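You operate a simulated robot arm through the tools that you are given. There is no shell and no other tool. Be economical: measure what you need, move in short steps, check, and stop when the job is done.

Carry out the task below with a simulated two-armed robot. There is one attempt and no reset: what you move stays moved.

JOB
Put three of the small plates from the top of the island bench on the top of the sand bench. Take the cap off the jar and lay it down on the olive bench. Put the grey vial from the olive bench on the green bench. Open the left sink door, put the short jug on the olive bench away on the left cupboard under the basin and shut the door again. The order is free. Set down upright: grey vial, short jug.

The check looks at the end state, three seconds after you hand in, the way a careful person would. Anything else that was tipped, shoved, dropped, spilled or broken makes it a failure. Lids that push on must go on centred and level and be pressed home; caps that screw on are set level and turned clockwise until they are tight.

ROBOT AND FRAMES
Two 7-joint arms with fingered hands on one trunk, on a base that drives. Base frame: it is fixed to the floor where the robot stands at the start and does not move with it; the origin is under the middle of the robot, x ahead of it, y to its left, z up; the surface under the hand at the start is at about z = 0.88. Units: m, degrees, N and s.
The left shoulder is at the start at [0.064, 0.174, 1.039], the right one opposite. With the tool pointing down near the work surface each hand reaches from about 0.3 to 0.74 m from the robot's upright axis, wherever it stands, measured 20 degrees to its own side. Places, roughly: green bench [-4.1, -2, 0.9]; grey vial [-1, 0, 1]; jar (6x7x8 cm) [-1, -0.4, 0.9]; left cupboard under the basin (34x22 cm) [3.16, 0.34, 0.28]; left sink door [3, 0.3, 0.4]; short jug (9x14x11 cm) [-1.1, 0, 0.9]; small plate [0.5, -0.75, 1]; top of the sand bench [-1.3, 3.4, 0.8]. Payload 3.8 kg a hand.
Tool frame (each hand has its own): the origin (TCP) lies between the finger pads and is the grasp point; the fingertips stand 0.026 m ahead of it; z points along the fingers, y is the line along which they close. Largest opening 0.132 m; the body of the gripper starts 0.073 m behind the TCP. The gripper is a hand of 3 fingers: y runs from the thumb to the fingers, the wrist lies at [0, 0, -0.224] in the tool frame, and closing takes about 1.5 s.
Orientation is told as [roll, pitch, yaw] about the base's x, y, z axes, in that order, counted from this pose: with the fingers straight down and closing along the base's y, the tool's x points along the base's -x, its y along +y and its z along -z.

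CONTROLS
- The arms move only by the tool nudge_tool. It takes "left_moves", "right_moves" or both (then of equal length, played together; a hand with none holds still); each is a list of rows, each an object of numbers (a shift or turn left out is 0, a gripper value left out holds the last): "x", "y", "z": the shift along the tool's x, y, z in m; "ax", "ay", "az": the turn, a rotation vector about the tool's x, y, z in degrees; "fingers": the opening, from 0 (shut) to 1 (fully open). In form: [{"x": .., "y": .., "z": .., "ax": .., "ay": .., "az": .., "fingers": ..}, ...]. A call has 1 to 12 rows; each row shifts and turns the commanded pose from where the row before left it, along the tool's axes as they then stand. A row lasts 0.2 s, in which the tool goes at most 0.05 m and 8.6 degrees; a call with a longer step from one row to the next is refused whole, and so is a gripper value outside its range. A pose out of reach is approached as far as the arm can. The call stops where the force on the tool passes 40 N (or 10 N more than at its start, if that is more) or the arm is blocked; 0.2 s more then pass. Each finger travels about 0.108 m/s and halts on what it meets, pressing with about 32 N; the grip force reading is that of the motor and also rises with nothing between the fingers. The clock runs only during rows and for 0.2 s after the last one: add rows that do not move to give the fingers time. The reply holds the time, the measured pose of the TCP, the force on the tool along the base axes, the opening and the grip force, in the units named above and with some noise, with the torque about the TCP (base axes, N m) and any sound that the robot's microphone picked up.
- Cameras (640 x 400 px; columns grow to the right, rows downward): "scene" is now at [0.1309, -0.0691, 0.9736]; the picture's right is [-0.87, -0.50, 0.00], its down [0.14, -0.24, -0.96] and it looks along [0.48, -0.83, 0.28] (base axes); focal length 214 px, centre (320, 200). "left" rides on the left gripper at [-0.062, 0.003, -0.092] in its tool frame; the picture's right is [-0.05, -1.00, 0.00], its down [0.83, -0.04, -0.56] and it looks along [0.55, -0.03, 0.83] (tool axes); focal length 230 px, centre (320, 200). "right" rides on the right gripper at [0.062, 0.003, -0.092] in its tool frame; the picture's right is [-0.05, 1.00, 0.00], its down [-0.83, -0.04, -0.56] and it looks along [-0.55, -0.03, 0.83] (tool axes); focal length 230 px, centre (320, 200). There is no depth. A picture from a camera that has moved, and an enlarged one, comes with that camera's place and axes in the base frame and with its lens.
- grab_frame(camera): a new picture of that camera. It takes no simulated time.
- slide_trunk(by): slides the trunk up (or, below 0, down) by that many m; the arms and the scene camera ride with it, the base frame stays. It gives what a move gives, with no picture.
- drive_base(legs): drives the robot by 1 to 6 legs, each [ahead, left, turn to the left] in m, m and degrees, along the robot's own axes; the way and the turn of a leg run together, so that a leg with both is an arc; at most 1.5 m and 180 degrees a leg. The arms and the cameras ride along, it lands a little off, and it stops where it bumps. It gives what a move gives.
- grasp_type(shape, hand): the hand has 3 fingers and takes this shape, open, in about a second: jaw (thumb against the fingers, like two jaws); tri (thumb and two fingers); tip (a fingertip pinch); poke (one finger out to press); point (the index stretched); flat (the hand flat); cup (the hand cupped); fist (a fist). The gripper value then closes the fingers along that shape, each until it touches; the sizes above hold for jaw. It gives what a move gives, with no picture.
- aim_head(pan, tilt): turns the head with the scene camera to pan (to the left, within 60 degrees either way) and tilt (down, from -29 to 69), counted from straight ahead of the robot. It gives what a move gives.
- inspect(camera, box): a new picture of the part [left, top, right, bottom] of that camera's present view, enlarged. It takes no simulated time.
- close_job(): hands the job in; it is judged then, once.

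Go step by step. Nothing tells you exact positions but the pictures and the camera data: compare them with the known pose of the tool, close in by small moves and look again before you grip or let go. The budget is 196 turns and 176 pictures, counting those below and the enlarged ones. Unless the task says otherwise, let go and move clear before handing in.

The tools are called after "Request:" by a JSON object that holds its "api" and its "payload". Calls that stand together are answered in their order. nudge_tool: Moves the arms, as the interface text tells. Its arguments: {"type":"object","properties":{"left_moves":{"type":"array","items":{"type":"object","properties":{"x":{"type":"number"},"y":{"type":"number"},"z":{"type":"number"},"ax":{"type":"number"},"ay":{"type":"number"},"az":{"type":"number"},"fingers":{"type":"number"}}}},"right_moves":{"type":"array","items":{"type":"object","properties":{"x":{"type":"number"},"y":{"type":"number"},"z":{"type":"number"},"ax":{"type":"number"},"ay":{"type":"number"},"az":{"type":"number"},"fingers":{"type":"number"}}}}},"required":[]} The other tools are called the same way: slide_trunk (by) slides the trunk up or down; grasp_type (shape, hand) gives the hand a shape; drive_base (legs) drives the base; aim_head (pan, tilt) turns the head that bears the scene camera; grab_frame (camera) takes a picture; inspect (camera, box) takes an enlarged picture of a part of a camera's view; close_job () hands the job in.

At the start:

```text
time: 0.0
left_eef_pos: [0.4344, -0.0629, 0.9989]
left_tcp_rot: [0.0, 0.0, 0.1]
left_contact_force: [-0.7, -0.3, 0.2]
left_torque: [0.02, 0.03, -0.02]
left_opening: 0.1319
left_grasp_force: 0.1
left_shape: jaw
right_eef_pos: [0.355, -0.5186, 1.1898]
right_tcp_rot: [0.0, 0.1, 0.0]
right_contact_force: [-0.2, -0.3, -0.2]
right_torque: [0.0, 0.05, -0.02]
right_opening: 0.1318
right_grasp_force: 0.0
right_shape: jaw
trunk travel left (down, up): [-0.35, 0.132]
robot x, y, heading: [0.0003, 0.0006, -0.0]
head pan, tilt: [-60.2, -16.4]
```

scene: 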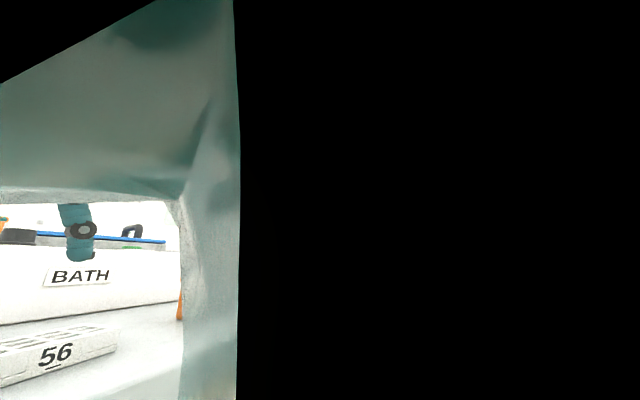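
right: 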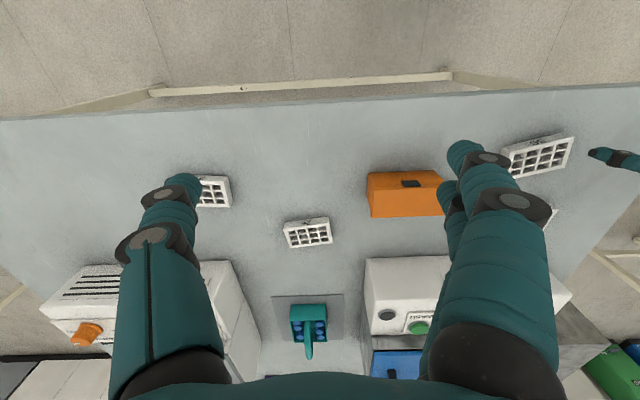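
left: 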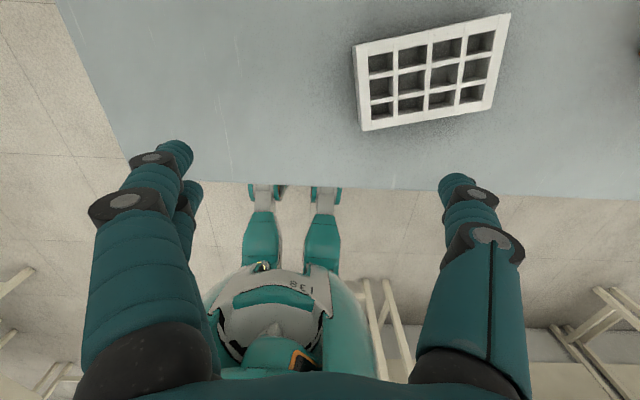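

The head is turned into the arm, so I see little. I'll turn it ahead and down to look at the island bench.

Request:
{"api": "aim_head", "payload": {"pan": -20, "tilt": 30}}

Request:
{"api": "grab_frame", "payload": {"camera": "scene"}}

```text
time: 1.1
left_eef_pos: [0.4338, -0.0617, 1.0001]
left_tcp_rot: [0.0, 0.0, 0.0]
left_contact_force: [0.2, 0.7, 0.2]
left_torque: [-0.01, 0.01, -0.05]
left_opening: 0.1321
left_grasp_force: 0.0
left_shape: jaw
right_eef_pos: [0.3559, -0.5189, 1.1887]
right_tcp_rot: [-0.1, 0.0, 0.0]
right_contact_force: [-0.3, -0.5, 0.0]
right_torque: [0.02, 0.02, -0.02]
right_opening: 0.1319
right_grasp_force: 0.1
right_shape: jaw
trunk travel left (down, up): [-0.35, 0.132]
robot x, y, heading: [-0.0035, 0.0035, -0.1]
head pan, tilt: [-20.0, 30.0]
```

```text
172 pictures are left
camera scene: at [0.1764, -0.0313, 0.9009], right [-0.34, -0.94, 0.0], down [-0.47, 0.17, -0.87], along [0.81, -0.3, -0.5], focal length 214 px, centre (320, 200)
```

scene: 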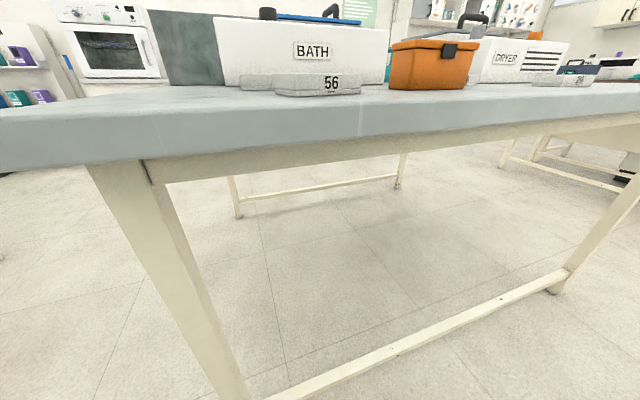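

The camera sits barely above the bench top. I'll raise the trunk fully and look again.

Request:
{"api": "slide_trunk", "payload": {"by": 0.13}}

Request:
{"api": "aim_head", "payload": {"pan": -30, "tilt": 15}}

Request:
{"api": "grab_frame", "payload": {"camera": "scene"}}

Request:
{"api": "grab_frame", "payload": {"camera": "right"}}

Request:
{"api": "grab_frame", "payload": {"camera": "left"}}

```text
time: 2.7
left_eef_pos: [0.4373, -0.0629, 1.128]
left_tcp_rot: [0.0, 0.1, 0.1]
left_contact_force: [0.3, 0.0, -0.6]
left_torque: [0.01, 0.01, 0.0]
left_opening: 0.1317
left_grasp_force: 0.0
left_shape: jaw
right_eef_pos: [0.355, -0.5193, 1.3186]
right_tcp_rot: [0.0, 0.1, -0.1]
right_contact_force: [1.3, -0.2, -0.3]
right_torque: [-0.03, 0.0, 0.04]
right_opening: 0.1321
right_grasp_force: 0.1
right_shape: jaw
trunk travel left (down, up): [-0.48, 0.002]
robot x, y, heading: [-0.0009, 0.0002, 0.2]
head pan, tilt: [-20.0, 30.0]
```

```text
time: 3.5
left_eef_pos: [0.4356, -0.063, 1.1291]
left_tcp_rot: [0.0, 0.0, 0.0]
left_contact_force: [-0.9, -0.3, 0.0]
left_torque: [-0.03, 0.03, -0.04]
left_opening: 0.1318
left_grasp_force: 0.1
left_shape: jaw
right_eef_pos: [0.3553, -0.5192, 1.3197]
right_tcp_rot: [0.1, -0.1, -0.1]
right_contact_force: [0.5, -0.9, -0.1]
right_torque: [0.01, -0.01, 0.03]
right_opening: 0.132
right_grasp_force: 0.1
right_shape: jaw
trunk travel left (down, up): [-0.48, 0.002]
robot x, y, heading: [-0.0004, 0.0006, -0.2]
head pan, tilt: [-30.0, 15.0]
```

```text
171 pictures are left
camera scene: at [0.1892, -0.0469, 1.0906], right [-0.5, -0.87, 0.0], down [-0.22, 0.13, -0.97], along [0.84, -0.48, -0.26], focal length 214 px, centre (320, 200)
```

scene: 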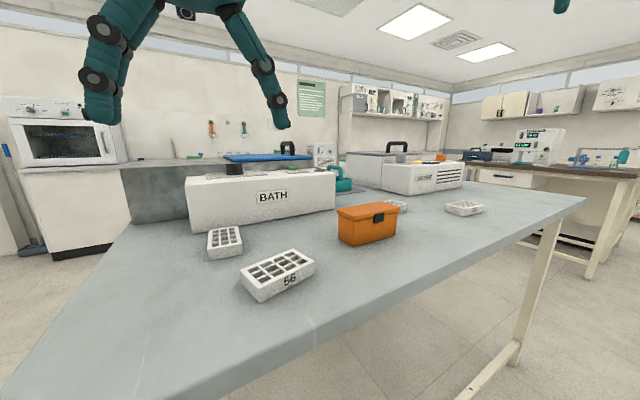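

```text
170 pictures are left
camera right: at [0.2938, -0.5169, 1.4119], right [0.05, 1.0, 0.0], down [0.83, -0.04, 0.56], along [0.55, -0.03, -0.83], focal length 230 px, centre (320, 200)
```

right: 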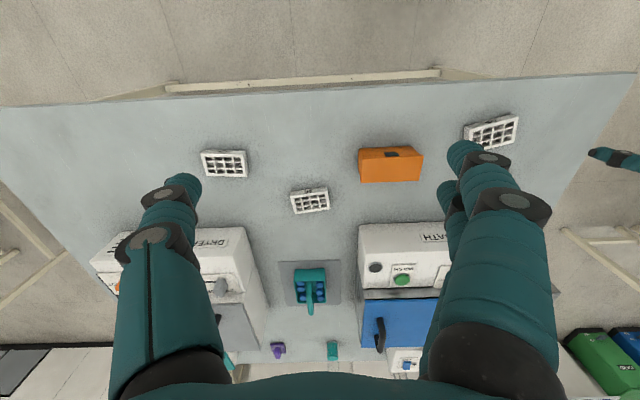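

```text
169 pictures are left
camera left: at [0.4961, -0.0595, 1.2231], right [0.05, -1.0, 0.0], down [-0.83, -0.04, 0.55], along [-0.55, -0.03, -0.83], focal length 230 px, centre (320, 200)
```

left: 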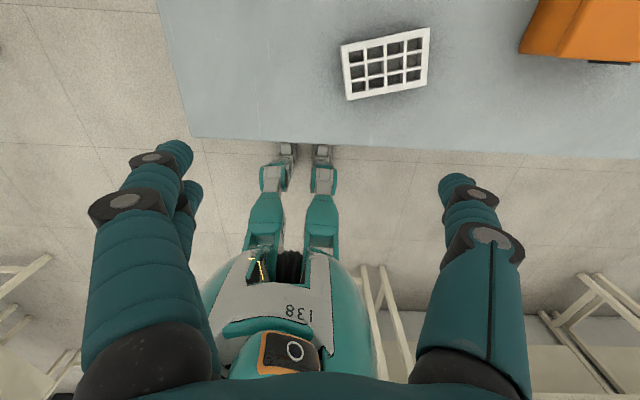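

Four well plates stand on the island bench: C ("56") at about (0.48,-0.14), D (0.62,-0.08), B (0.63,-0.56) and A (0.51,-0.76). I'll shift 0.35 m to the right so that C lies under the left hand and B or A under the right.

Request:
{"api": "drive_base", "payload": {"legs": [[0, -0.37, 0]]}}

Request:
{"api": "grab_frame", "payload": {"camera": "scene"}}

Request:
{"api": "grab_frame", "payload": {"camera": "right"}}

Request:
{"api": "grab_frame", "payload": {"camera": "left"}}

```text
time: 7.3
left_eef_pos: [0.4308, -0.4401, 1.1299]
left_tcp_rot: [0.0, 0.0, -1.0]
left_contact_force: [-0.5, 0.2, -0.5]
left_torque: [0.0, 0.01, -0.01]
left_opening: 0.1318
left_grasp_force: 0.1
left_shape: jaw
right_eef_pos: [0.3418, -0.8959, 1.3202]
right_tcp_rot: [0.0, 0.0, -1.0]
right_contact_force: [0.2, 0.2, 0.0]
right_torque: [-0.01, -0.01, 0.0]
right_opening: 0.1317
right_grasp_force: 0.0
right_shape: jaw
trunk travel left (down, up): [-0.48, 0.002]
robot x, y, heading: [-0.0025, -0.3686, -1.2]
head pan, tilt: [-30.0, 15.0]
```

```text
168 pictures are left
camera scene: at [0.1849, -0.4214, 1.0907], right [-0.52, -0.86, 0.0], down [-0.22, 0.13, -0.97], along [0.83, -0.5, -0.26], focal length 214 px, centre (320, 200)
```

scene: 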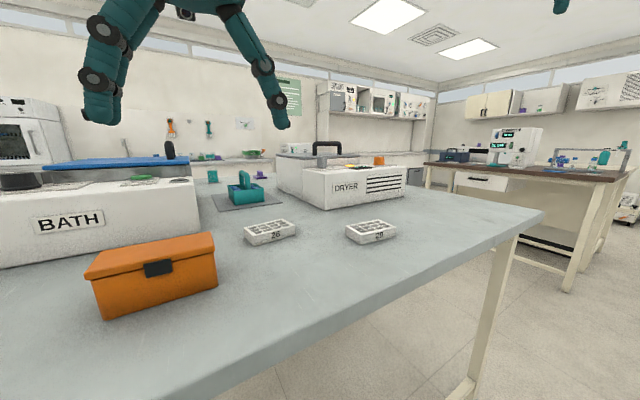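

```text
167 pictures are left
camera right: at [0.281, -0.8931, 1.4119], right [0.07, 1.0, 0.0], down [0.83, -0.06, 0.56], along [0.55, -0.04, -0.83], focal length 230 px, centre (320, 200)
```

right: 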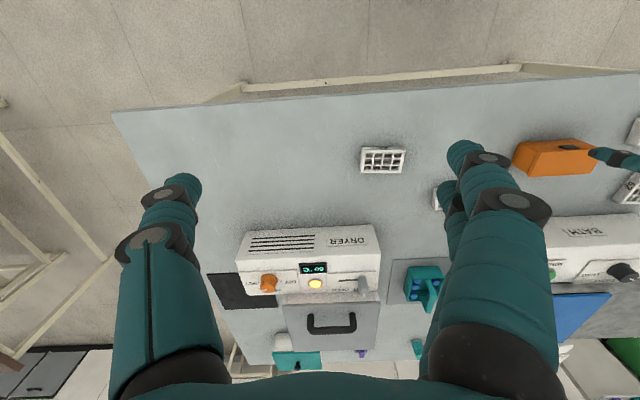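

```text
166 pictures are left
camera left: at [0.4916, -0.4394, 1.2232], right [0.03, -1.0, 0.0], down [-0.83, -0.03, 0.55], along [-0.55, -0.02, -0.83], focal length 230 px, centre (320, 200)
```

left: 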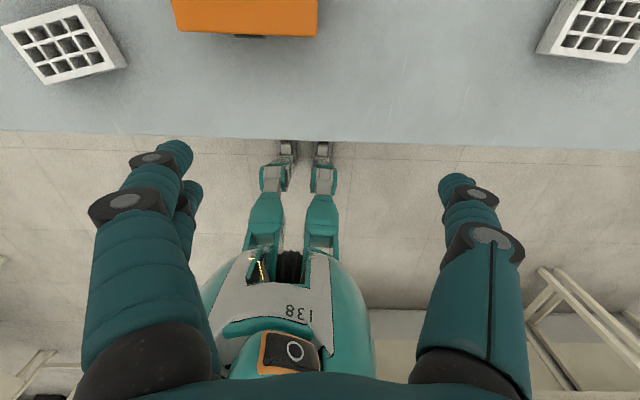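

C sits about 0.3 m to the left of the left hand, and A is ahead and inward of the right hand. I'll move both hands over them, turning them to close across the plates' short side.

Request:
{"api": "nudge_tool", "payload": {"left_moves": [{"y": 0.04, "x": -0.005, "az": 8}, {"y": 0.04, "x": -0.005}, {"y": 0.04, "x": -0.005}, {"y": 0.04, "x": -0.005}, {"y": 0.04, "x": -0.005}, {"y": 0.04, "x": -0.005}, {"y": 0.03, "x": -0.005}, {"az": 8}, {"az": 8}, {"az": 8}, {"az": 8}, {"az": 8}], "right_moves": [{"x": -0.03, "y": 0.025, "z": 0.025}, {"x": -0.03, "y": 0.025, "z": 0.025}, {"x": -0.03, "y": 0.025, "z": 0.025}, {"x": -0.03, "y": 0.025, "z": 0.025}, {"x": -0.03, "y": 0.025, "z": 0.025}, {"x": -0.02, "y": 0.011, "z": 0.025}, {}, {"az": -8}, {"az": -8}, {"az": -8}, {"az": -8}, {"az": -8}]}}

Request:
{"api": "nudge_tool", "payload": {"left_moves": [{"az": 8}, {"az": 8}, {"az": 8}, {"az": 8}], "right_moves": [{"az": -8}, {"az": -8}, {"az": -8}, {"az": -8}]}}

Request:
{"api": "grab_frame", "payload": {"camera": "right"}}

Request:
{"api": "grab_frame", "payload": {"camera": "left"}}

```text
time: 9.9
left_eef_pos: [0.5017, -0.1801, 1.1313]
left_tcp_rot: [0.0, 0.0, -49.2]
left_contact_force: [1.3, 0.5, 0.1]
left_torque: [0.0, -0.02, 0.0]
left_opening: 0.132
left_grasp_force: 0.1
left_shape: jaw
right_eef_pos: [0.5147, -0.7632, 1.1685]
right_tcp_rot: [-0.1, 0.0, 39.1]
right_contact_force: [0.0, 0.0, 0.1]
right_torque: [0.01, 0.0, 0.0]
right_opening: 0.1319
right_grasp_force: 0.1
right_shape: jaw
trunk travel left (down, up): [-0.48, 0.002]
robot x, y, heading: [-0.0054, -0.3723, -1.0]
head pan, tilt: [-30.0, 15.0]
```

```text
time: 10.9
left_eef_pos: [0.5014, -0.1798, 1.1315]
left_tcp_rot: [0.0, 0.0, -81.2]
left_contact_force: [-0.3, 0.3, -0.2]
left_torque: [0.04, -0.04, 0.0]
left_opening: 0.132
left_grasp_force: 0.1
left_shape: jaw
right_eef_pos: [0.515, -0.7628, 1.1689]
right_tcp_rot: [0.0, 0.0, 71.1]
right_contact_force: [0.1, -0.1, 0.7]
right_torque: [-0.06, -0.01, -0.04]
right_opening: 0.1318
right_grasp_force: 0.0
right_shape: jaw
trunk travel left (down, up): [-0.48, 0.002]
robot x, y, heading: [-0.0045, -0.3724, -1.1]
head pan, tilt: [-30.0, 15.0]
```

```text
165 pictures are left
camera right: at [0.4926, -0.8216, 1.2616], right [-0.93, 0.37, 0.0], down [0.31, 0.77, 0.56], along [0.21, 0.52, -0.83], focal length 230 px, centre (320, 200)
```

right: 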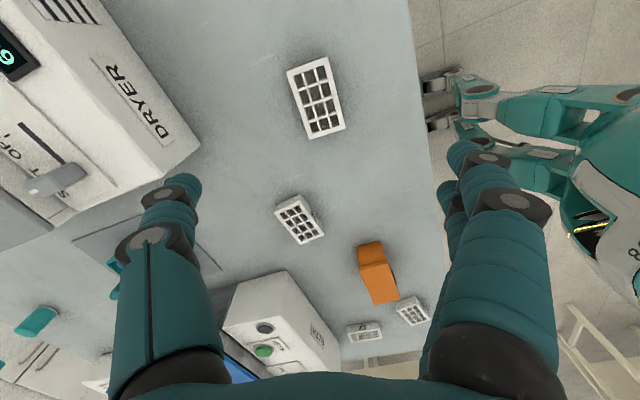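

```text
164 pictures are left
camera left: at [0.5141, -0.2402, 1.2238], right [-0.98, -0.2, 0.0], down [-0.17, 0.81, 0.55], along [-0.11, 0.54, -0.83], focal length 230 px, centre (320, 200)
```

left: 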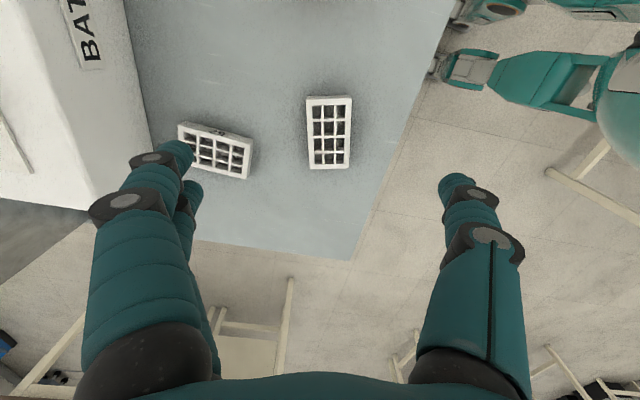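

A is at about (0.521,-0.764) and C at (0.481,-0.147). I'll correct both angles and positions, go down partway and check.

Request:
{"api": "nudge_tool", "payload": {"left_moves": [{"az": -4, "x": 0.0366, "y": -0.012}, {"z": 0.035}, {"z": 0.035}, {"z": 0.035}, {}], "right_moves": [{"az": -6.2, "y": -0.006}, {"az": -6.2, "z": 0.04}, {"z": 0.04}, {"z": 0.04}, {"z": 0.02}]}}

Request:
{"api": "grab_frame", "payload": {"camera": "right"}}

Request:
{"api": "grab_frame", "payload": {"camera": "left"}}

```text
time: 12.1
left_eef_pos: [0.4835, -0.1479, 1.0255]
left_tcp_rot: [0.0, 0.1, -77.0]
left_contact_force: [0.2, 0.0, -0.8]
left_torque: [0.0, -0.02, -0.03]
left_opening: 0.1322
left_grasp_force: 0.0
left_shape: jaw
right_eef_pos: [0.5215, -0.7657, 1.0277]
right_tcp_rot: [0.0, -0.1, 83.3]
right_contact_force: [-0.3, -0.4, -0.2]
right_torque: [0.01, 0.0, -0.03]
right_opening: 0.132
right_grasp_force: 0.1
right_shape: jaw
trunk travel left (down, up): [-0.48, 0.002]
robot x, y, heading: [-0.0039, -0.3711, -1.2]
head pan, tilt: [-30.0, 15.0]
```

```text
163 pictures are left
camera right: at [0.5109, -0.8278, 1.1199], right [-0.99, 0.17, 0.0], down [0.14, 0.82, 0.56], along [0.09, 0.55, -0.83], focal length 230 px, centre (320, 200)
```

right: 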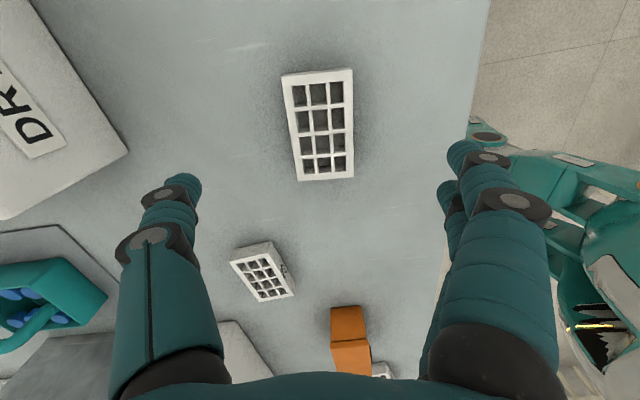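

```text
162 pictures are left
camera left: at [0.4998, -0.2057, 1.1187], right [-0.96, -0.27, 0.0], down [-0.23, 0.8, 0.56], along [-0.15, 0.53, -0.83], focal length 230 px, centre (320, 200)
```

left: 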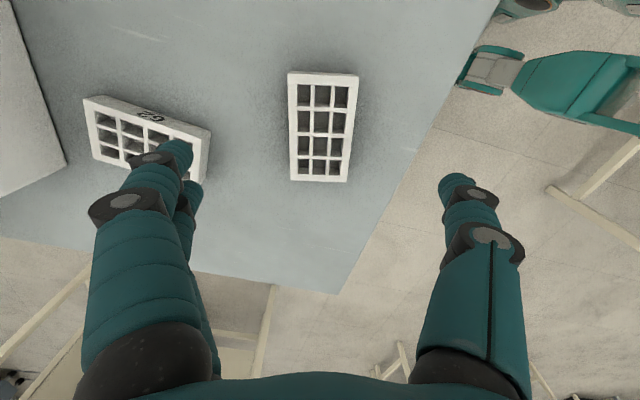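

Both hands are over their plates with clearance on each side. I'll descend to a TCP height of about 0.915, with small corrections.

Request:
{"api": "nudge_tool", "payload": {"left_moves": [{"fingers": 0.85}, {"z": 0.03}, {"z": 0.03}, {"z": 0.03}, {"z": 0.02}], "right_moves": [{"fingers": 0.85, "az": -2, "x": 0.006, "y": 0.002}, {"z": 0.03}, {"z": 0.03}, {"z": 0.03}, {"z": 0.02}]}}

Request:
{"api": "grab_frame", "payload": {"camera": "right"}}

Request:
{"api": "grab_frame", "payload": {"camera": "left"}}

```text
time: 13.3
left_eef_pos: [0.4838, -0.146, 0.9157]
left_tcp_rot: [-0.1, 0.1, -77.0]
left_contact_force: [0.4, -0.1, -1.1]
left_torque: [-0.01, 0.02, 0.0]
left_opening: 0.1123
left_grasp_force: 0.1
left_shape: jaw
right_eef_pos: [0.517, -0.7711, 0.919]
right_tcp_rot: [-0.1, 0.0, 85.4]
right_contact_force: [0.0, 0.1, 0.0]
right_torque: [0.05, 0.0, 0.0]
right_opening: 0.1123
right_grasp_force: 0.0
right_shape: jaw
trunk travel left (down, up): [-0.48, 0.002]
robot x, y, heading: [-0.0011, -0.3701, -1.3]
head pan, tilt: [-30.0, 15.0]
```

```text
161 pictures are left
camera right: at [0.5094, -0.8341, 1.0128], right [-0.99, 0.13, 0.0], down [0.11, 0.82, 0.56], along [0.07, 0.55, -0.83], focal length 230 px, centre (320, 200)
```

right: 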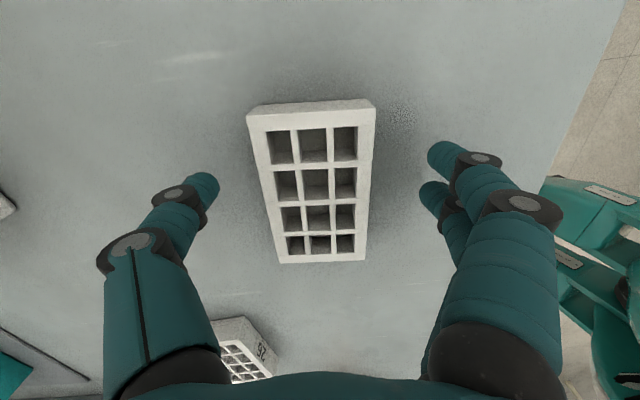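

```text
160 pictures are left
camera left: at [0.5003, -0.2053, 1.0082], right [-0.96, -0.27, 0.0], down [-0.23, 0.8, 0.56], along [-0.15, 0.53, -0.83], focal length 230 px, centre (320, 200)
```

left: 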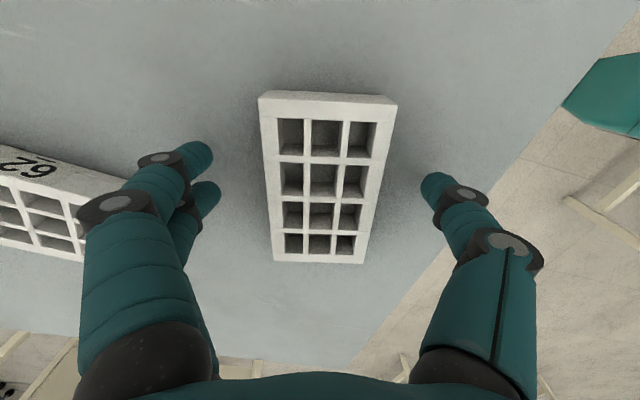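

Both plates are between the fingers. I'll go down a few more millimetres and close.

Request:
{"api": "nudge_tool", "payload": {"left_moves": [{"z": 0.004}, {"fingers": 0.4}, {"fingers": 0.2}, {"fingers": 0.0}, {}, {}, {}, {}], "right_moves": [{"z": 0.007}, {"fingers": 0.4}, {"fingers": 0.2}, {"fingers": 0.0}, {}, {}, {}, {}]}}

Request:
{"api": "grab_frame", "payload": {"camera": "right"}}

Request:
{"api": "grab_frame", "payload": {"camera": "left"}}

```text
time: 15.1
left_eef_pos: [0.4835, -0.1453, 0.9118]
left_tcp_rot: [0.0, -0.1, -76.9]
left_contact_force: [-0.1, -0.2, -1.0]
left_torque: [0.01, 0.01, -0.02]
left_opening: 0.0532
left_grasp_force: 31.9
left_shape: jaw
right_eef_pos: [0.5167, -0.7722, 0.913]
right_tcp_rot: [0.0, 0.1, 85.4]
right_contact_force: [0.0, 0.3, 0.6]
right_torque: [-0.02, 0.03, 0.0]
right_opening: 0.0531
right_grasp_force: 32.3
right_shape: jaw
trunk travel left (down, up): [-0.48, 0.002]
robot x, y, heading: [-0.0023, -0.3666, -1.2]
head pan, tilt: [-30.0, 15.0]
```

```text
159 pictures are left
camera right: at [0.5093, -0.8343, 1.0062], right [-0.99, 0.13, 0.0], down [0.11, 0.82, 0.56], along [0.07, 0.55, -0.83], focal length 230 px, centre (320, 200)
```

right: 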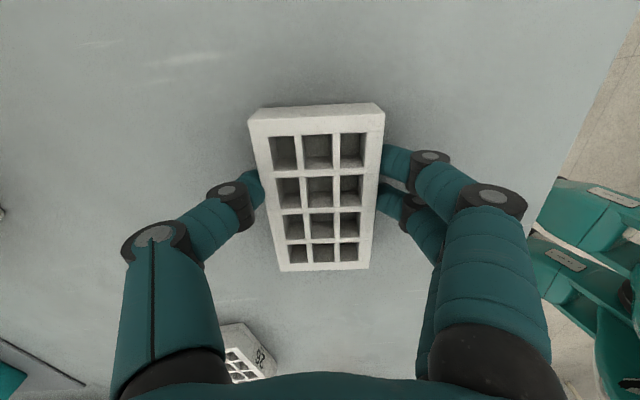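

```text
158 pictures are left
camera left: at [0.5003, -0.2048, 1.0048], right [-0.96, -0.27, 0.0], down [-0.23, 0.8, 0.55], along [-0.15, 0.53, -0.83], focal length 230 px, centre (320, 200)
```

left: 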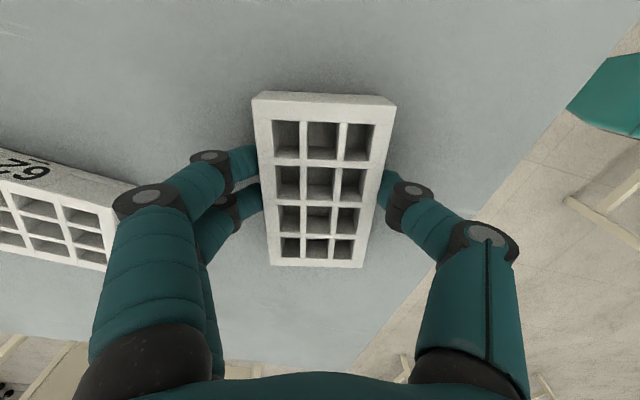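

Both hands grip firmly, at an opening of 0.053 m. I'll lift straight up and look behind me for the route.

Request:
{"api": "nudge_tool", "payload": {"left_moves": [{"z": -0.02}, {"z": -0.03}, {"z": -0.035}, {"z": -0.035}, {"z": -0.03}, {}], "right_moves": [{"z": -0.02}, {"z": -0.03}, {"z": -0.035}, {"z": -0.035}, {"z": -0.03}, {}]}}

Request:
{"api": "aim_head", "payload": {"pan": 0, "tilt": 20}}

Request:
{"api": "grab_frame", "payload": {"camera": "scene"}}

```text
time: 16.5
left_eef_pos: [0.4833, -0.1478, 1.0626]
left_tcp_rot: [-0.1, 0.0, -77.0]
left_contact_force: [0.1, 0.1, 0.0]
left_torque: [0.0, 0.0, -0.01]
left_opening: 0.0532
left_grasp_force: 32.0
left_shape: jaw
right_eef_pos: [0.5148, -0.7719, 1.0601]
right_tcp_rot: [0.0, 0.0, 85.3]
right_contact_force: [-0.1, -0.1, -0.2]
right_torque: [-0.01, 0.03, 0.01]
right_opening: 0.0534
right_grasp_force: 32.0
right_shape: jaw
trunk travel left (down, up): [-0.48, 0.002]
robot x, y, heading: [-0.0021, -0.3748, -1.2]
head pan, tilt: [-30.0, 15.0]
```

```text
time: 17.5
left_eef_pos: [0.4845, -0.1482, 1.063]
left_tcp_rot: [-0.1, -0.1, -77.0]
left_contact_force: [-0.2, -0.1, 0.0]
left_torque: [0.01, -0.02, 0.01]
left_opening: 0.0531
left_grasp_force: 32.2
left_shape: jaw
right_eef_pos: [0.5144, -0.7732, 1.0612]
right_tcp_rot: [0.0, 0.0, 85.4]
right_contact_force: [0.0, 0.7, -1.0]
right_torque: [-0.03, -0.01, 0.04]
right_opening: 0.0531
right_grasp_force: 31.5
right_shape: jaw
trunk travel left (down, up): [-0.48, 0.002]
robot x, y, heading: [-0.0048, -0.3718, -1.0]
head pan, tilt: [0.0, 20.0]
```

```text
157 pictures are left
camera scene: at [0.1981, -0.3751, 1.0826], right [-0.02, -1.0, 0.0], down [-0.34, 0.01, -0.94], along [0.94, -0.02, -0.34], focal length 214 px, centre (320, 200)
```

scene: 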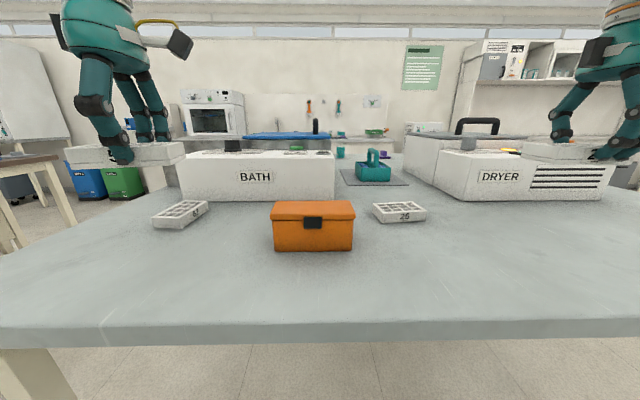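

Both plates are held level. I'll tuck the hands in, back off slightly and turn left toward the sand bench.

Request:
{"api": "nudge_tool", "payload": {"left_moves": [{"y": -0.03}, {"y": -0.03}, {"y": -0.02}, {}], "right_moves": [{"y": 0.03, "x": -0.035}, {"y": 0.04, "x": -0.035}, {"y": 0.03, "x": -0.04}, {"x": -0.04}]}}

Request:
{"api": "drive_base", "payload": {"legs": [[-0.12, 0, 0], [0, 0, 45]]}}

Request:
{"api": "aim_head", "payload": {"pan": 50, "tilt": 15}}

Request:
{"api": "grab_frame", "payload": {"camera": "scene"}}

```text
refused: row 2 steps farther than a row can; nothing moved
```

```text
time: 20.8
left_eef_pos: [0.0603, 0.1336, 1.0631]
left_tcp_rot: [0.1, 0.0, -31.9]
left_contact_force: [-0.4, 0.0, -0.3]
left_torque: [0.0, -0.02, -0.03]
left_opening: 0.0531
left_grasp_force: 32.3
left_shape: jaw
right_eef_pos: [0.5255, -0.2845, 1.0605]
right_tcp_rot: [0.0, 0.0, 130.7]
right_contact_force: [-0.5, -0.5, -0.3]
right_torque: [-0.03, 0.01, 0.0]
right_opening: 0.0528
right_grasp_force: 32.3
right_shape: jaw
trunk travel left (down, up): [-0.48, 0.002]
robot x, y, heading: [-0.122, -0.372, 44.4]
head pan, tilt: [0.0, 20.0]
```

```text
time: 21.9
left_eef_pos: [0.0608, 0.1349, 1.0634]
left_tcp_rot: [0.0, 0.0, -31.9]
left_contact_force: [0.0, 0.0, -0.7]
left_torque: [-0.04, 0.0, -0.02]
left_opening: 0.0528
left_grasp_force: 32.3
left_shape: jaw
right_eef_pos: [0.526, -0.2843, 1.0595]
right_tcp_rot: [0.1, -0.1, 130.6]
right_contact_force: [-0.7, 0.6, 0.1]
right_torque: [0.04, 0.01, 0.01]
right_opening: 0.053
right_grasp_force: 32.1
right_shape: jaw
trunk travel left (down, up): [-0.48, 0.002]
robot x, y, heading: [-0.1262, -0.3715, 44.1]
head pan, tilt: [50.0, 15.0]
```

```text
156 pictures are left
camera scene: at [-0.0532, -0.2004, 1.0907], right [1.0, 0.07, 0.0], down [0.02, -0.26, -0.97], along [-0.07, 0.96, -0.26], focal length 214 px, centre (320, 200)
```

scene: 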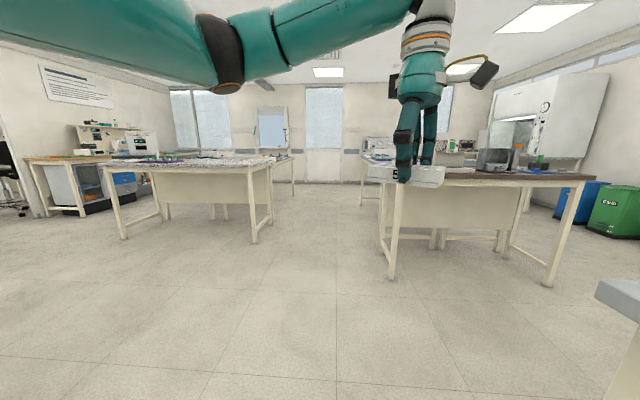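

I see a bench on the left at about y = 2.0 with another behind it. I'll zoom in to tell which one is the sand bench.

Request:
{"api": "inspect", "payload": {"camera": "scene", "box": [20, 110, 320, 260]}}

```text
2.13 times, centred on (170, 185) of scene
camera zoom: at [-0.0532, -0.2004, 1.0907], right [1.0, 0.07, 0.0], down [0.02, -0.26, -0.97], along [-0.07, 0.96, -0.26], focal length 458 px, centre (640, 232)
```

zoom: 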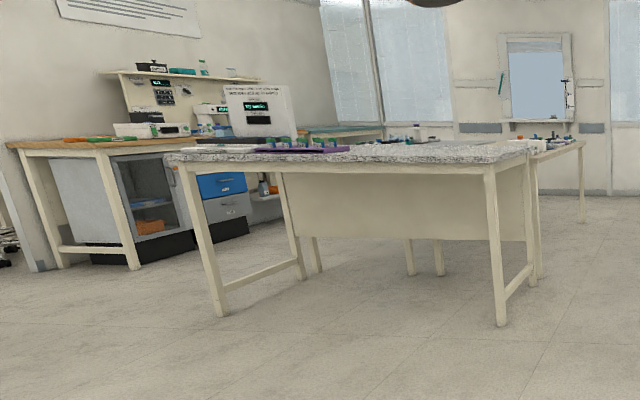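

The mottled bench stands in front and another one behind it reaches to about y = 4.2. I'll tuck the right hand in, turn to face +y and drive up the aisle.

Request:
{"api": "nudge_tool", "payload": {"left_moves": [{"y": -0.03}, {"y": -0.03}, {"y": -0.02}, {}], "right_moves": [{"y": 0.03, "x": -0.03}, {"y": 0.03, "x": -0.03}, {"y": 0.03, "x": -0.03}, {"x": -0.03}]}}

Request:
{"api": "drive_base", "payload": {"legs": [[0, 0, 45.8], [1.2, 0.1, 0], [1.0, 0.05, 0]]}}

Request:
{"api": "aim_head", "payload": {"pan": 45, "tilt": 15}}

Request:
{"api": "grab_frame", "payload": {"camera": "scene"}}

```text
time: 22.9
left_eef_pos: [0.0151, 0.0665, 1.0636]
left_tcp_rot: [0.0, -0.2, -31.8]
left_contact_force: [0.6, 0.8, 0.4]
left_torque: [-0.03, -0.03, -0.02]
left_opening: 0.0532
left_grasp_force: 31.5
left_shape: jaw
right_eef_pos: [0.3789, -0.2497, 1.0601]
right_tcp_rot: [-0.1, 0.0, 130.6]
right_contact_force: [0.0, 0.4, -0.6]
right_torque: [-0.03, 0.03, -0.03]
right_opening: 0.053
right_grasp_force: 32.4
right_shape: jaw
trunk travel left (down, up): [-0.48, 0.002]
robot x, y, heading: [-0.1228, -0.3708, 44.2]
head pan, tilt: [50.0, 15.0]
```

```text
time: 36.1
left_eef_pos: [-0.5723, 2.2389, 1.0636]
left_tcp_rot: [0.0, 0.1, 16.5]
left_contact_force: [0.3, 1.0, -0.2]
left_torque: [-0.02, 0.0, 0.01]
left_opening: 0.0528
left_grasp_force: 32.4
left_shape: jaw
right_eef_pos: [-0.0949, 2.3003, 1.0596]
right_tcp_rot: [0.0, 0.0, 178.9]
right_contact_force: [-1.1, 0.1, -0.2]
right_torque: [0.0, -0.01, 0.01]
right_opening: 0.053
right_grasp_force: 31.4
right_shape: jaw
trunk travel left (down, up): [-0.48, 0.002]
robot x, y, heading: [-0.3344, 1.8438, 92.5]
head pan, tilt: [50.0, 15.0]
```

```text
time: 36.7
left_eef_pos: [-0.571, 2.2388, 1.0631]
left_tcp_rot: [-0.1, 0.0, 16.5]
left_contact_force: [0.7, 1.0, -0.4]
left_torque: [-0.01, 0.02, 0.01]
left_opening: 0.0531
left_grasp_force: 31.8
left_shape: jaw
right_eef_pos: [-0.095, 2.3003, 1.0592]
right_tcp_rot: [0.0, 0.0, 179.0]
right_contact_force: [-0.4, -0.9, -0.1]
right_torque: [0.02, 0.0, -0.02]
right_opening: 0.053
right_grasp_force: 32.0
right_shape: jaw
trunk travel left (down, up): [-0.48, 0.002]
robot x, y, heading: [-0.3407, 1.8455, 92.5]
head pan, tilt: [45.0, 15.0]
```

```text
154 pictures are left
camera scene: at [-0.4134, 2.0163, 1.0907], right [0.68, 0.74, 0.0], down [0.19, -0.17, -0.97], along [-0.71, 0.65, -0.26], focal length 214 px, centre (320, 200)
```

scene: 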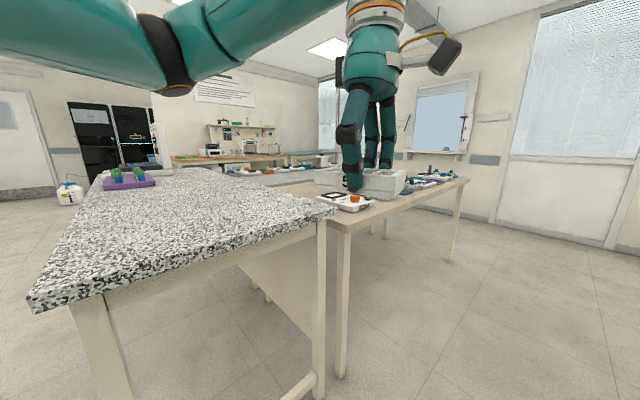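

The rear bench with the sand-coloured top is the sand bench, with its east edge at about x = -0.9 and y from 2.5 to 4.0. I'll drive alongside it and turn to face it.

Request:
{"api": "drive_base", "payload": {"legs": [[1.4, -0.06, 0], [0, 0, 87.5]]}}

Request:
{"api": "aim_head", "payload": {"pan": 0, "tilt": 30}}

Request:
{"api": "grab_frame", "payload": {"camera": "scene"}}

Request:
{"api": "grab_frame", "payload": {"camera": "right"}}

Request:
{"api": "grab_frame", "payload": {"camera": "left"}}

```text
time: 47.5
left_eef_pos: [-0.7401, 3.021, 1.0635]
left_tcp_rot: [0.1, 0.1, 104.6]
left_contact_force: [-0.7, 0.4, -0.4]
left_torque: [0.01, -0.02, -0.01]
left_opening: 0.0525
left_grasp_force: 32.0
left_shape: jaw
right_eef_pos: [-0.7866, 3.5009, 1.06]
right_tcp_rot: [0.0, 0.0, -92.8]
right_contact_force: [-0.3, 0.6, -0.7]
right_torque: [-0.04, 0.02, 0.0]
right_opening: 0.0523
right_grasp_force: 32.2
right_shape: jaw
trunk travel left (down, up): [-0.48, 0.002]
robot x, y, heading: [-0.3403, 3.2417, -179.0]
head pan, tilt: [45.0, 15.0]
```

```text
time: 48.6
left_eef_pos: [-0.7392, 3.0207, 1.0633]
left_tcp_rot: [0.0, 0.0, 104.6]
left_contact_force: [-0.3, 0.4, 0.1]
left_torque: [0.02, 0.01, -0.01]
left_opening: 0.0526
left_grasp_force: 32.1
left_shape: jaw
right_eef_pos: [-0.7862, 3.5014, 1.0582]
right_tcp_rot: [0.0, -0.1, -92.8]
right_contact_force: [0.7, 0.3, -0.1]
right_torque: [0.01, 0.01, -0.02]
right_opening: 0.0525
right_grasp_force: 31.6
right_shape: jaw
trunk travel left (down, up): [-0.48, 0.002]
robot x, y, heading: [-0.3436, 3.2383, -179.2]
head pan, tilt: [0.0, 30.0]
```

```text
153 pictures are left
camera scene: at [-0.5382, 3.238, 1.0665], right [-0.01, 1.0, 0.0], down [0.5, 0.01, -0.87], along [-0.87, -0.01, -0.5], focal length 214 px, centre (320, 200)
```

scene: 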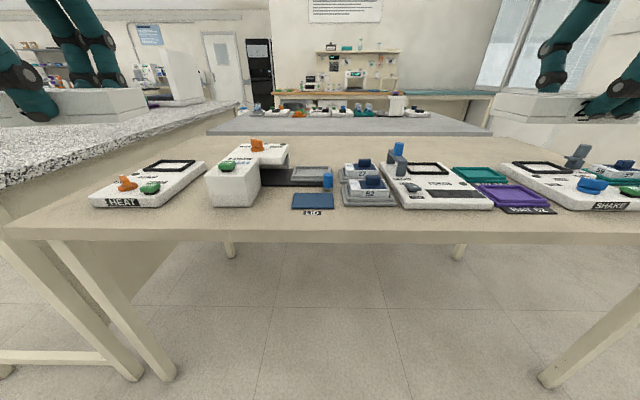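

```text
152 pictures are left
camera right: at [-0.7799, 3.5613, 1.1519], right [0.99, -0.1, 0.0], down [-0.08, -0.83, 0.56], along [-0.06, -0.55, -0.83], focal length 230 px, centre (320, 200)
```

right: 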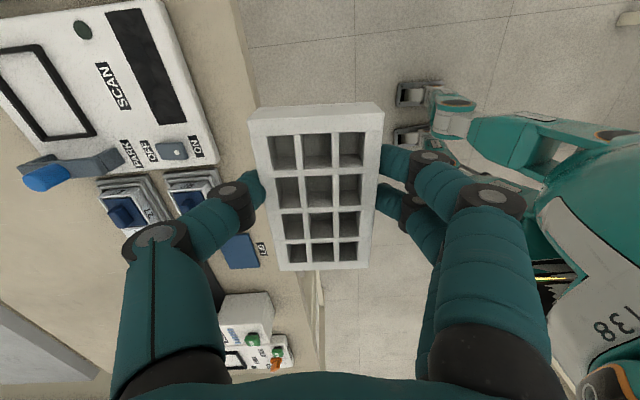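

```text
151 pictures are left
camera left: at [-0.7588, 3.0801, 1.1568], right [0.95, 0.3, 0.0], down [0.25, -0.79, 0.55], along [0.17, -0.53, -0.83], focal length 230 px, centre (320, 200)
```

left: 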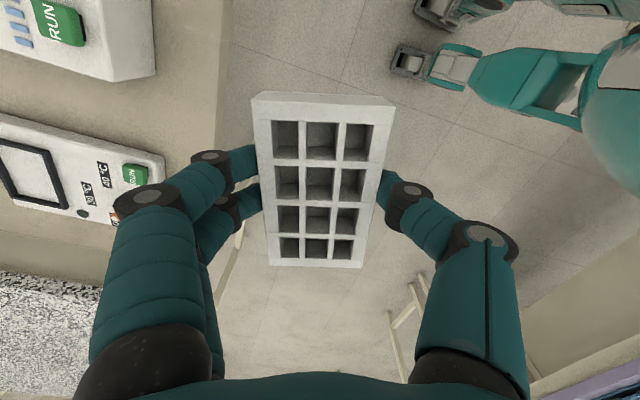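

The sand bench's front edge is at about x = -0.86 and the instruments start near x = -0.97, so a free strip runs along the front. I'll bring the left plate to (-0.90, 2.85) and the right one to (-0.90, 3.42), high up first.

Request:
{"api": "nudge_tool", "payload": {"left_moves": [{"az": 7.3}, {"az": 7.3}, {"x": 0.029, "y": 0.027}, {"x": 0.029, "y": 0.027}, {"x": 0.029, "y": 0.027}, {"x": 0.029, "y": 0.027}, {"x": 0.029, "y": 0.027}, {"x": 0.026, "y": 0.026}, {"z": 0.04}, {"z": 0.04}, {}], "right_moves": [{"az": -2.8}, {"x": -0.027, "y": -0.038}, {"x": -0.027, "y": -0.038}, {"x": -0.027, "y": -0.038}, {}, {}, {}, {}, {"z": 0.04}, {"z": 0.04}, {}]}}

Request:
{"api": "grab_frame", "payload": {"camera": "scene"}}

Request:
{"api": "grab_frame", "payload": {"camera": "right"}}

Request:
{"api": "grab_frame", "payload": {"camera": "left"}}

```text
time: 51.0
left_eef_pos: [-0.902, 2.8519, 0.9834]
left_tcp_rot: [0.1, 0.0, 90.1]
left_contact_force: [-0.4, 0.3, -0.8]
left_torque: [-0.03, -0.03, 0.02]
left_opening: 0.0526
left_grasp_force: 31.9
left_shape: jaw
right_eef_pos: [-0.8972, 3.4201, 0.9809]
right_tcp_rot: [-0.1, 0.1, -90.0]
right_contact_force: [-0.4, 0.5, -0.1]
right_torque: [0.02, 0.04, 0.03]
right_opening: 0.0526
right_grasp_force: 32.2
right_shape: jaw
trunk travel left (down, up): [-0.48, 0.002]
robot x, y, heading: [-0.3402, 3.2413, -179.3]
head pan, tilt: [0.0, 30.0]
```

```text
150 pictures are left
camera scene: at [-0.5379, 3.2382, 1.0667], right [-0.01, 1.0, 0.0], down [0.5, 0.01, -0.87], along [-0.87, -0.01, -0.5], focal length 214 px, centre (320, 200)
```

scene: 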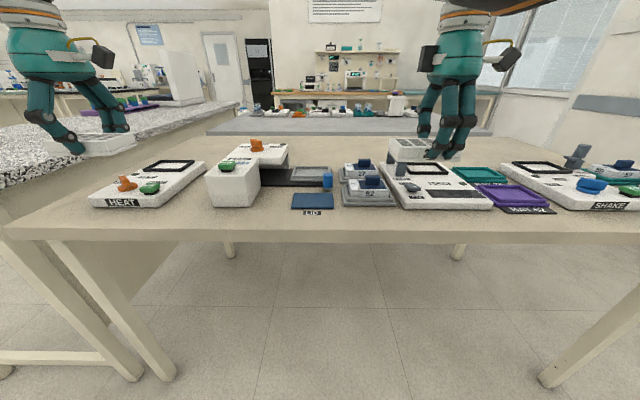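

```text
149 pictures are left
camera right: at [-0.8937, 3.4809, 1.0732], right [1.0, -0.05, 0.0], down [-0.04, -0.83, 0.56], along [-0.03, -0.55, -0.83], focal length 230 px, centre (320, 200)
```

right: 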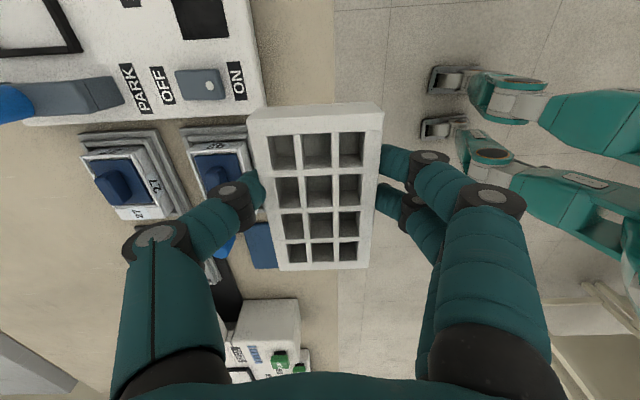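

```text
148 pictures are left
camera left: at [-0.9046, 2.9125, 1.0778], right [1.0, 0.05, 0.0], down [0.05, -0.83, 0.55], along [0.03, -0.55, -0.83], focal length 230 px, centre (320, 200)
```

left: 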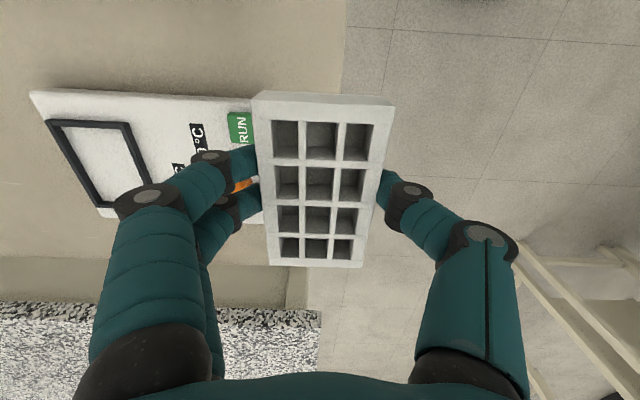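

The front strip is narrower than I thought: the edge is at about -0.88 and the instrument faces between -0.95 and -0.967. The gap between HEAT and the next block, at y of about 2.86 to 2.98, looks clear and deep, so I'll look at it more closely.

Request:
{"api": "nudge_tool", "payload": {"left_moves": [{"z": -0.03, "x": -0.03}, {"z": -0.03, "x": -0.035}, {"x": -0.045}]}}

Request:
{"api": "grab_frame", "payload": {"camera": "left"}}

Request:
{"api": "inspect", "payload": {"camera": "scene", "box": [60, 120, 340, 260]}}

```text
time: 51.8
left_eef_pos: [-0.9018, 2.9596, 1.0483]
left_tcp_rot: [-0.1, -0.1, 90.2]
left_contact_force: [-0.1, -0.8, -0.5]
left_torque: [0.01, -0.01, 0.0]
left_opening: 0.0525
left_grasp_force: 32.0
left_shape: jaw
right_eef_pos: [-0.8977, 3.4211, 0.9805]
right_tcp_rot: [0.0, 0.1, -89.9]
right_contact_force: [0.4, 0.9, -0.6]
right_torque: [0.01, 0.0, 0.03]
right_opening: 0.0522
right_grasp_force: 32.3
right_shape: jaw
trunk travel left (down, up): [-0.48, 0.002]
robot x, y, heading: [-0.3434, 3.2417, -179.3]
head pan, tilt: [0.0, 30.0]
```

```text
147 pictures are left
camera left: at [-0.9054, 3.0217, 1.1411], right [1.0, 0.05, 0.0], down [0.04, -0.83, 0.56], along [0.03, -0.55, -0.83], focal length 230 px, centre (320, 200)
```

left: 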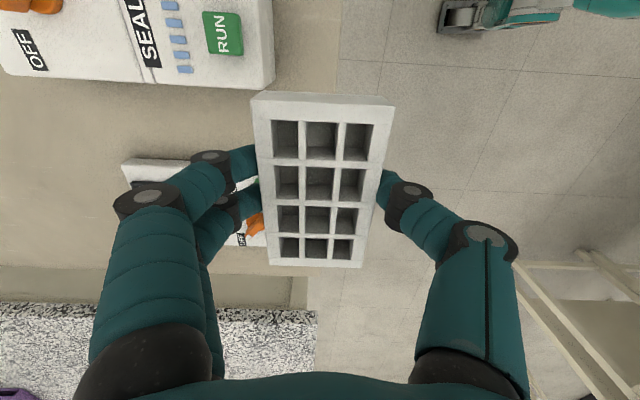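

```text
2.29 times, centred on (200, 190) of scene
camera zoom: at [-0.5387, 3.2389, 1.0663], right [-0.01, 1.0, 0.0], down [0.5, 0.01, -0.87], along [-0.87, -0.01, -0.5], focal length 490 px, centre (594, 223)
```

zoom: 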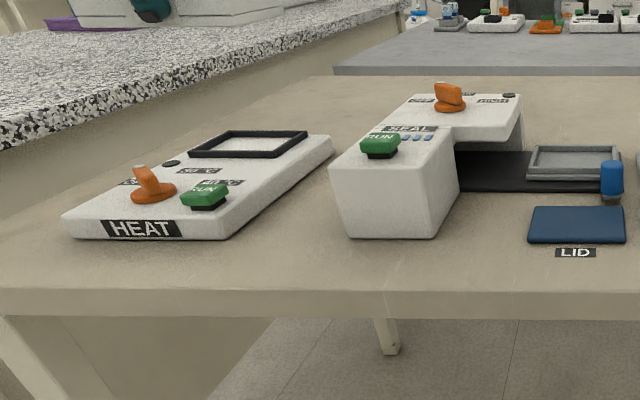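

HEAT ends at y = 2.862 and SEAL starts at y = 2.975 with its front at x = -0.963. P1 will go at (-0.92, 2.917) in front of that gap, and P2 at (-0.918, 3.128) in front of the gap between SEAL and LID.

Request:
{"api": "nudge_tool", "payload": {"left_moves": [{"x": 0.0426, "y": 0.018}, {"z": 0.04}, {"z": 0.04}, {"z": 0.04}, {"z": 0.03}, {"z": 0.02}, {}, {}], "right_moves": [{"x": -0.042, "y": -0.01}, {"x": -0.042, "y": -0.01}, {"x": -0.042}, {"x": -0.042}, {"x": -0.042}, {"x": -0.042}, {"x": -0.041}, {}]}}

Request:
{"api": "grab_frame", "payload": {"camera": "left"}}

Request:
{"api": "grab_frame", "payload": {"camera": "right"}}

Request:
{"api": "inspect", "payload": {"camera": "scene", "box": [60, 120, 340, 260]}}

```text
time: 53.6
left_eef_pos: [-0.9201, 2.9177, 0.8733]
left_tcp_rot: [0.1, 0.0, 90.1]
left_contact_force: [0.1, 0.7, -0.3]
left_torque: [-0.01, -0.04, 0.0]
left_opening: 0.0524
left_grasp_force: 31.9
left_shape: jaw
right_eef_pos: [-0.8932, 3.1374, 0.985]
right_tcp_rot: [0.0, -0.1, -90.1]
right_contact_force: [-0.7, -0.8, -0.7]
right_torque: [0.05, -0.04, 0.02]
right_opening: 0.0523
right_grasp_force: 32.4
right_shape: jaw
right hand out of reach, approached as far as the arm can: row 6, 7
trunk travel left (down, up): [-0.48, 0.002]
robot x, y, heading: [-0.3384, 3.2415, -179.4]
head pan, tilt: [0.0, 30.0]
```

```text
145 pictures are left
camera left: at [-0.9234, 2.9798, 0.967], right [1.0, 0.05, 0.0], down [0.04, -0.83, 0.56], along [0.03, -0.55, -0.83], focal length 230 px, centre (320, 200)
```

left: 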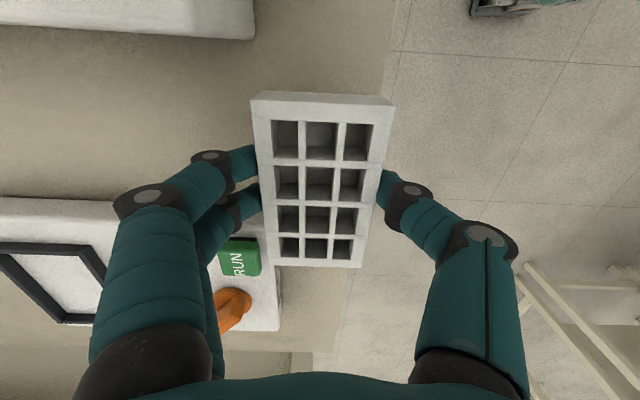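

```text
144 pictures are left
camera right: at [-0.8887, 3.1987, 1.0773], right [1.0, -0.05, 0.0], down [-0.04, -0.83, 0.56], along [-0.03, -0.56, -0.83], focal length 230 px, centre (320, 200)
```

right: 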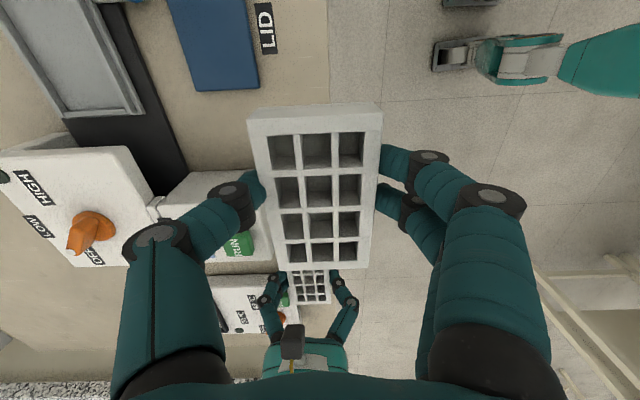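

```text
2.29 times, centred on (200, 190) of scene
camera zoom: at [-0.5387, 3.2387, 1.0664], right [-0.01, 1.0, 0.0], down [0.5, 0.01, -0.87], along [-0.87, -0.01, -0.5], focal length 490 px, centre (594, 223)
```

zoom: 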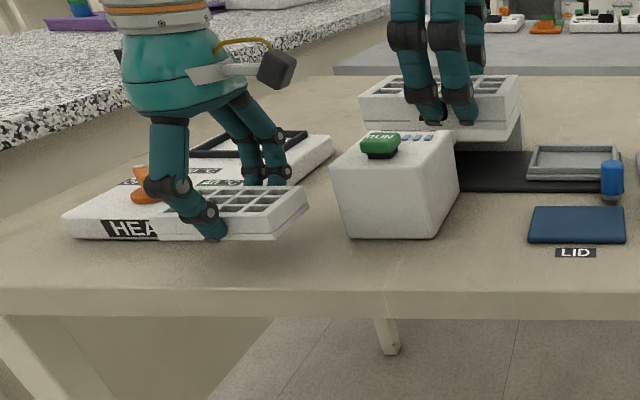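

The left plate hovers over its spot, and the right hand has hit its reach limit for now. I'll lower the left plate gently until it touches.

Request:
{"api": "nudge_tool", "payload": {"left_moves": [{"z": 0.02}, {"z": 0.01}, {"z": 0.004}, {"z": 0.003}, {}]}}

Request:
{"api": "inspect", "payload": {"camera": "scene", "box": [60, 150, 260, 250]}}

```text
time: 54.8
left_eef_pos: [-0.9194, 2.9162, 0.8364]
left_tcp_rot: [0.0, 0.0, 90.0]
left_contact_force: [0.4, -0.6, -0.6]
left_torque: [0.0, -0.01, 0.0]
left_opening: 0.0522
left_grasp_force: 32.2
left_shape: jaw
right_eef_pos: [-0.8914, 3.1376, 0.9851]
right_tcp_rot: [-0.1, 0.1, -89.9]
right_contact_force: [0.6, 0.1, 0.2]
right_torque: [0.01, -0.04, 0.0]
right_opening: 0.0524
right_grasp_force: 31.5
right_shape: jaw
trunk travel left (down, up): [-0.48, 0.002]
robot x, y, heading: [-0.3399, 3.242, -179.5]
head pan, tilt: [0.0, 30.0]
```

```text
3.20 times, centred on (160, 200) of scene
camera zoom: at [-0.5382, 3.2381, 1.0665], right [-0.01, 1.0, 0.0], down [0.5, 0.01, -0.87], along [-0.87, -0.01, -0.5], focal length 686 px, centre (832, 200)
```

zoom: 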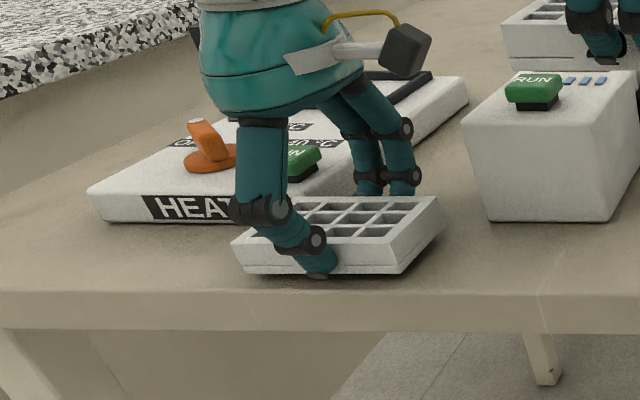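

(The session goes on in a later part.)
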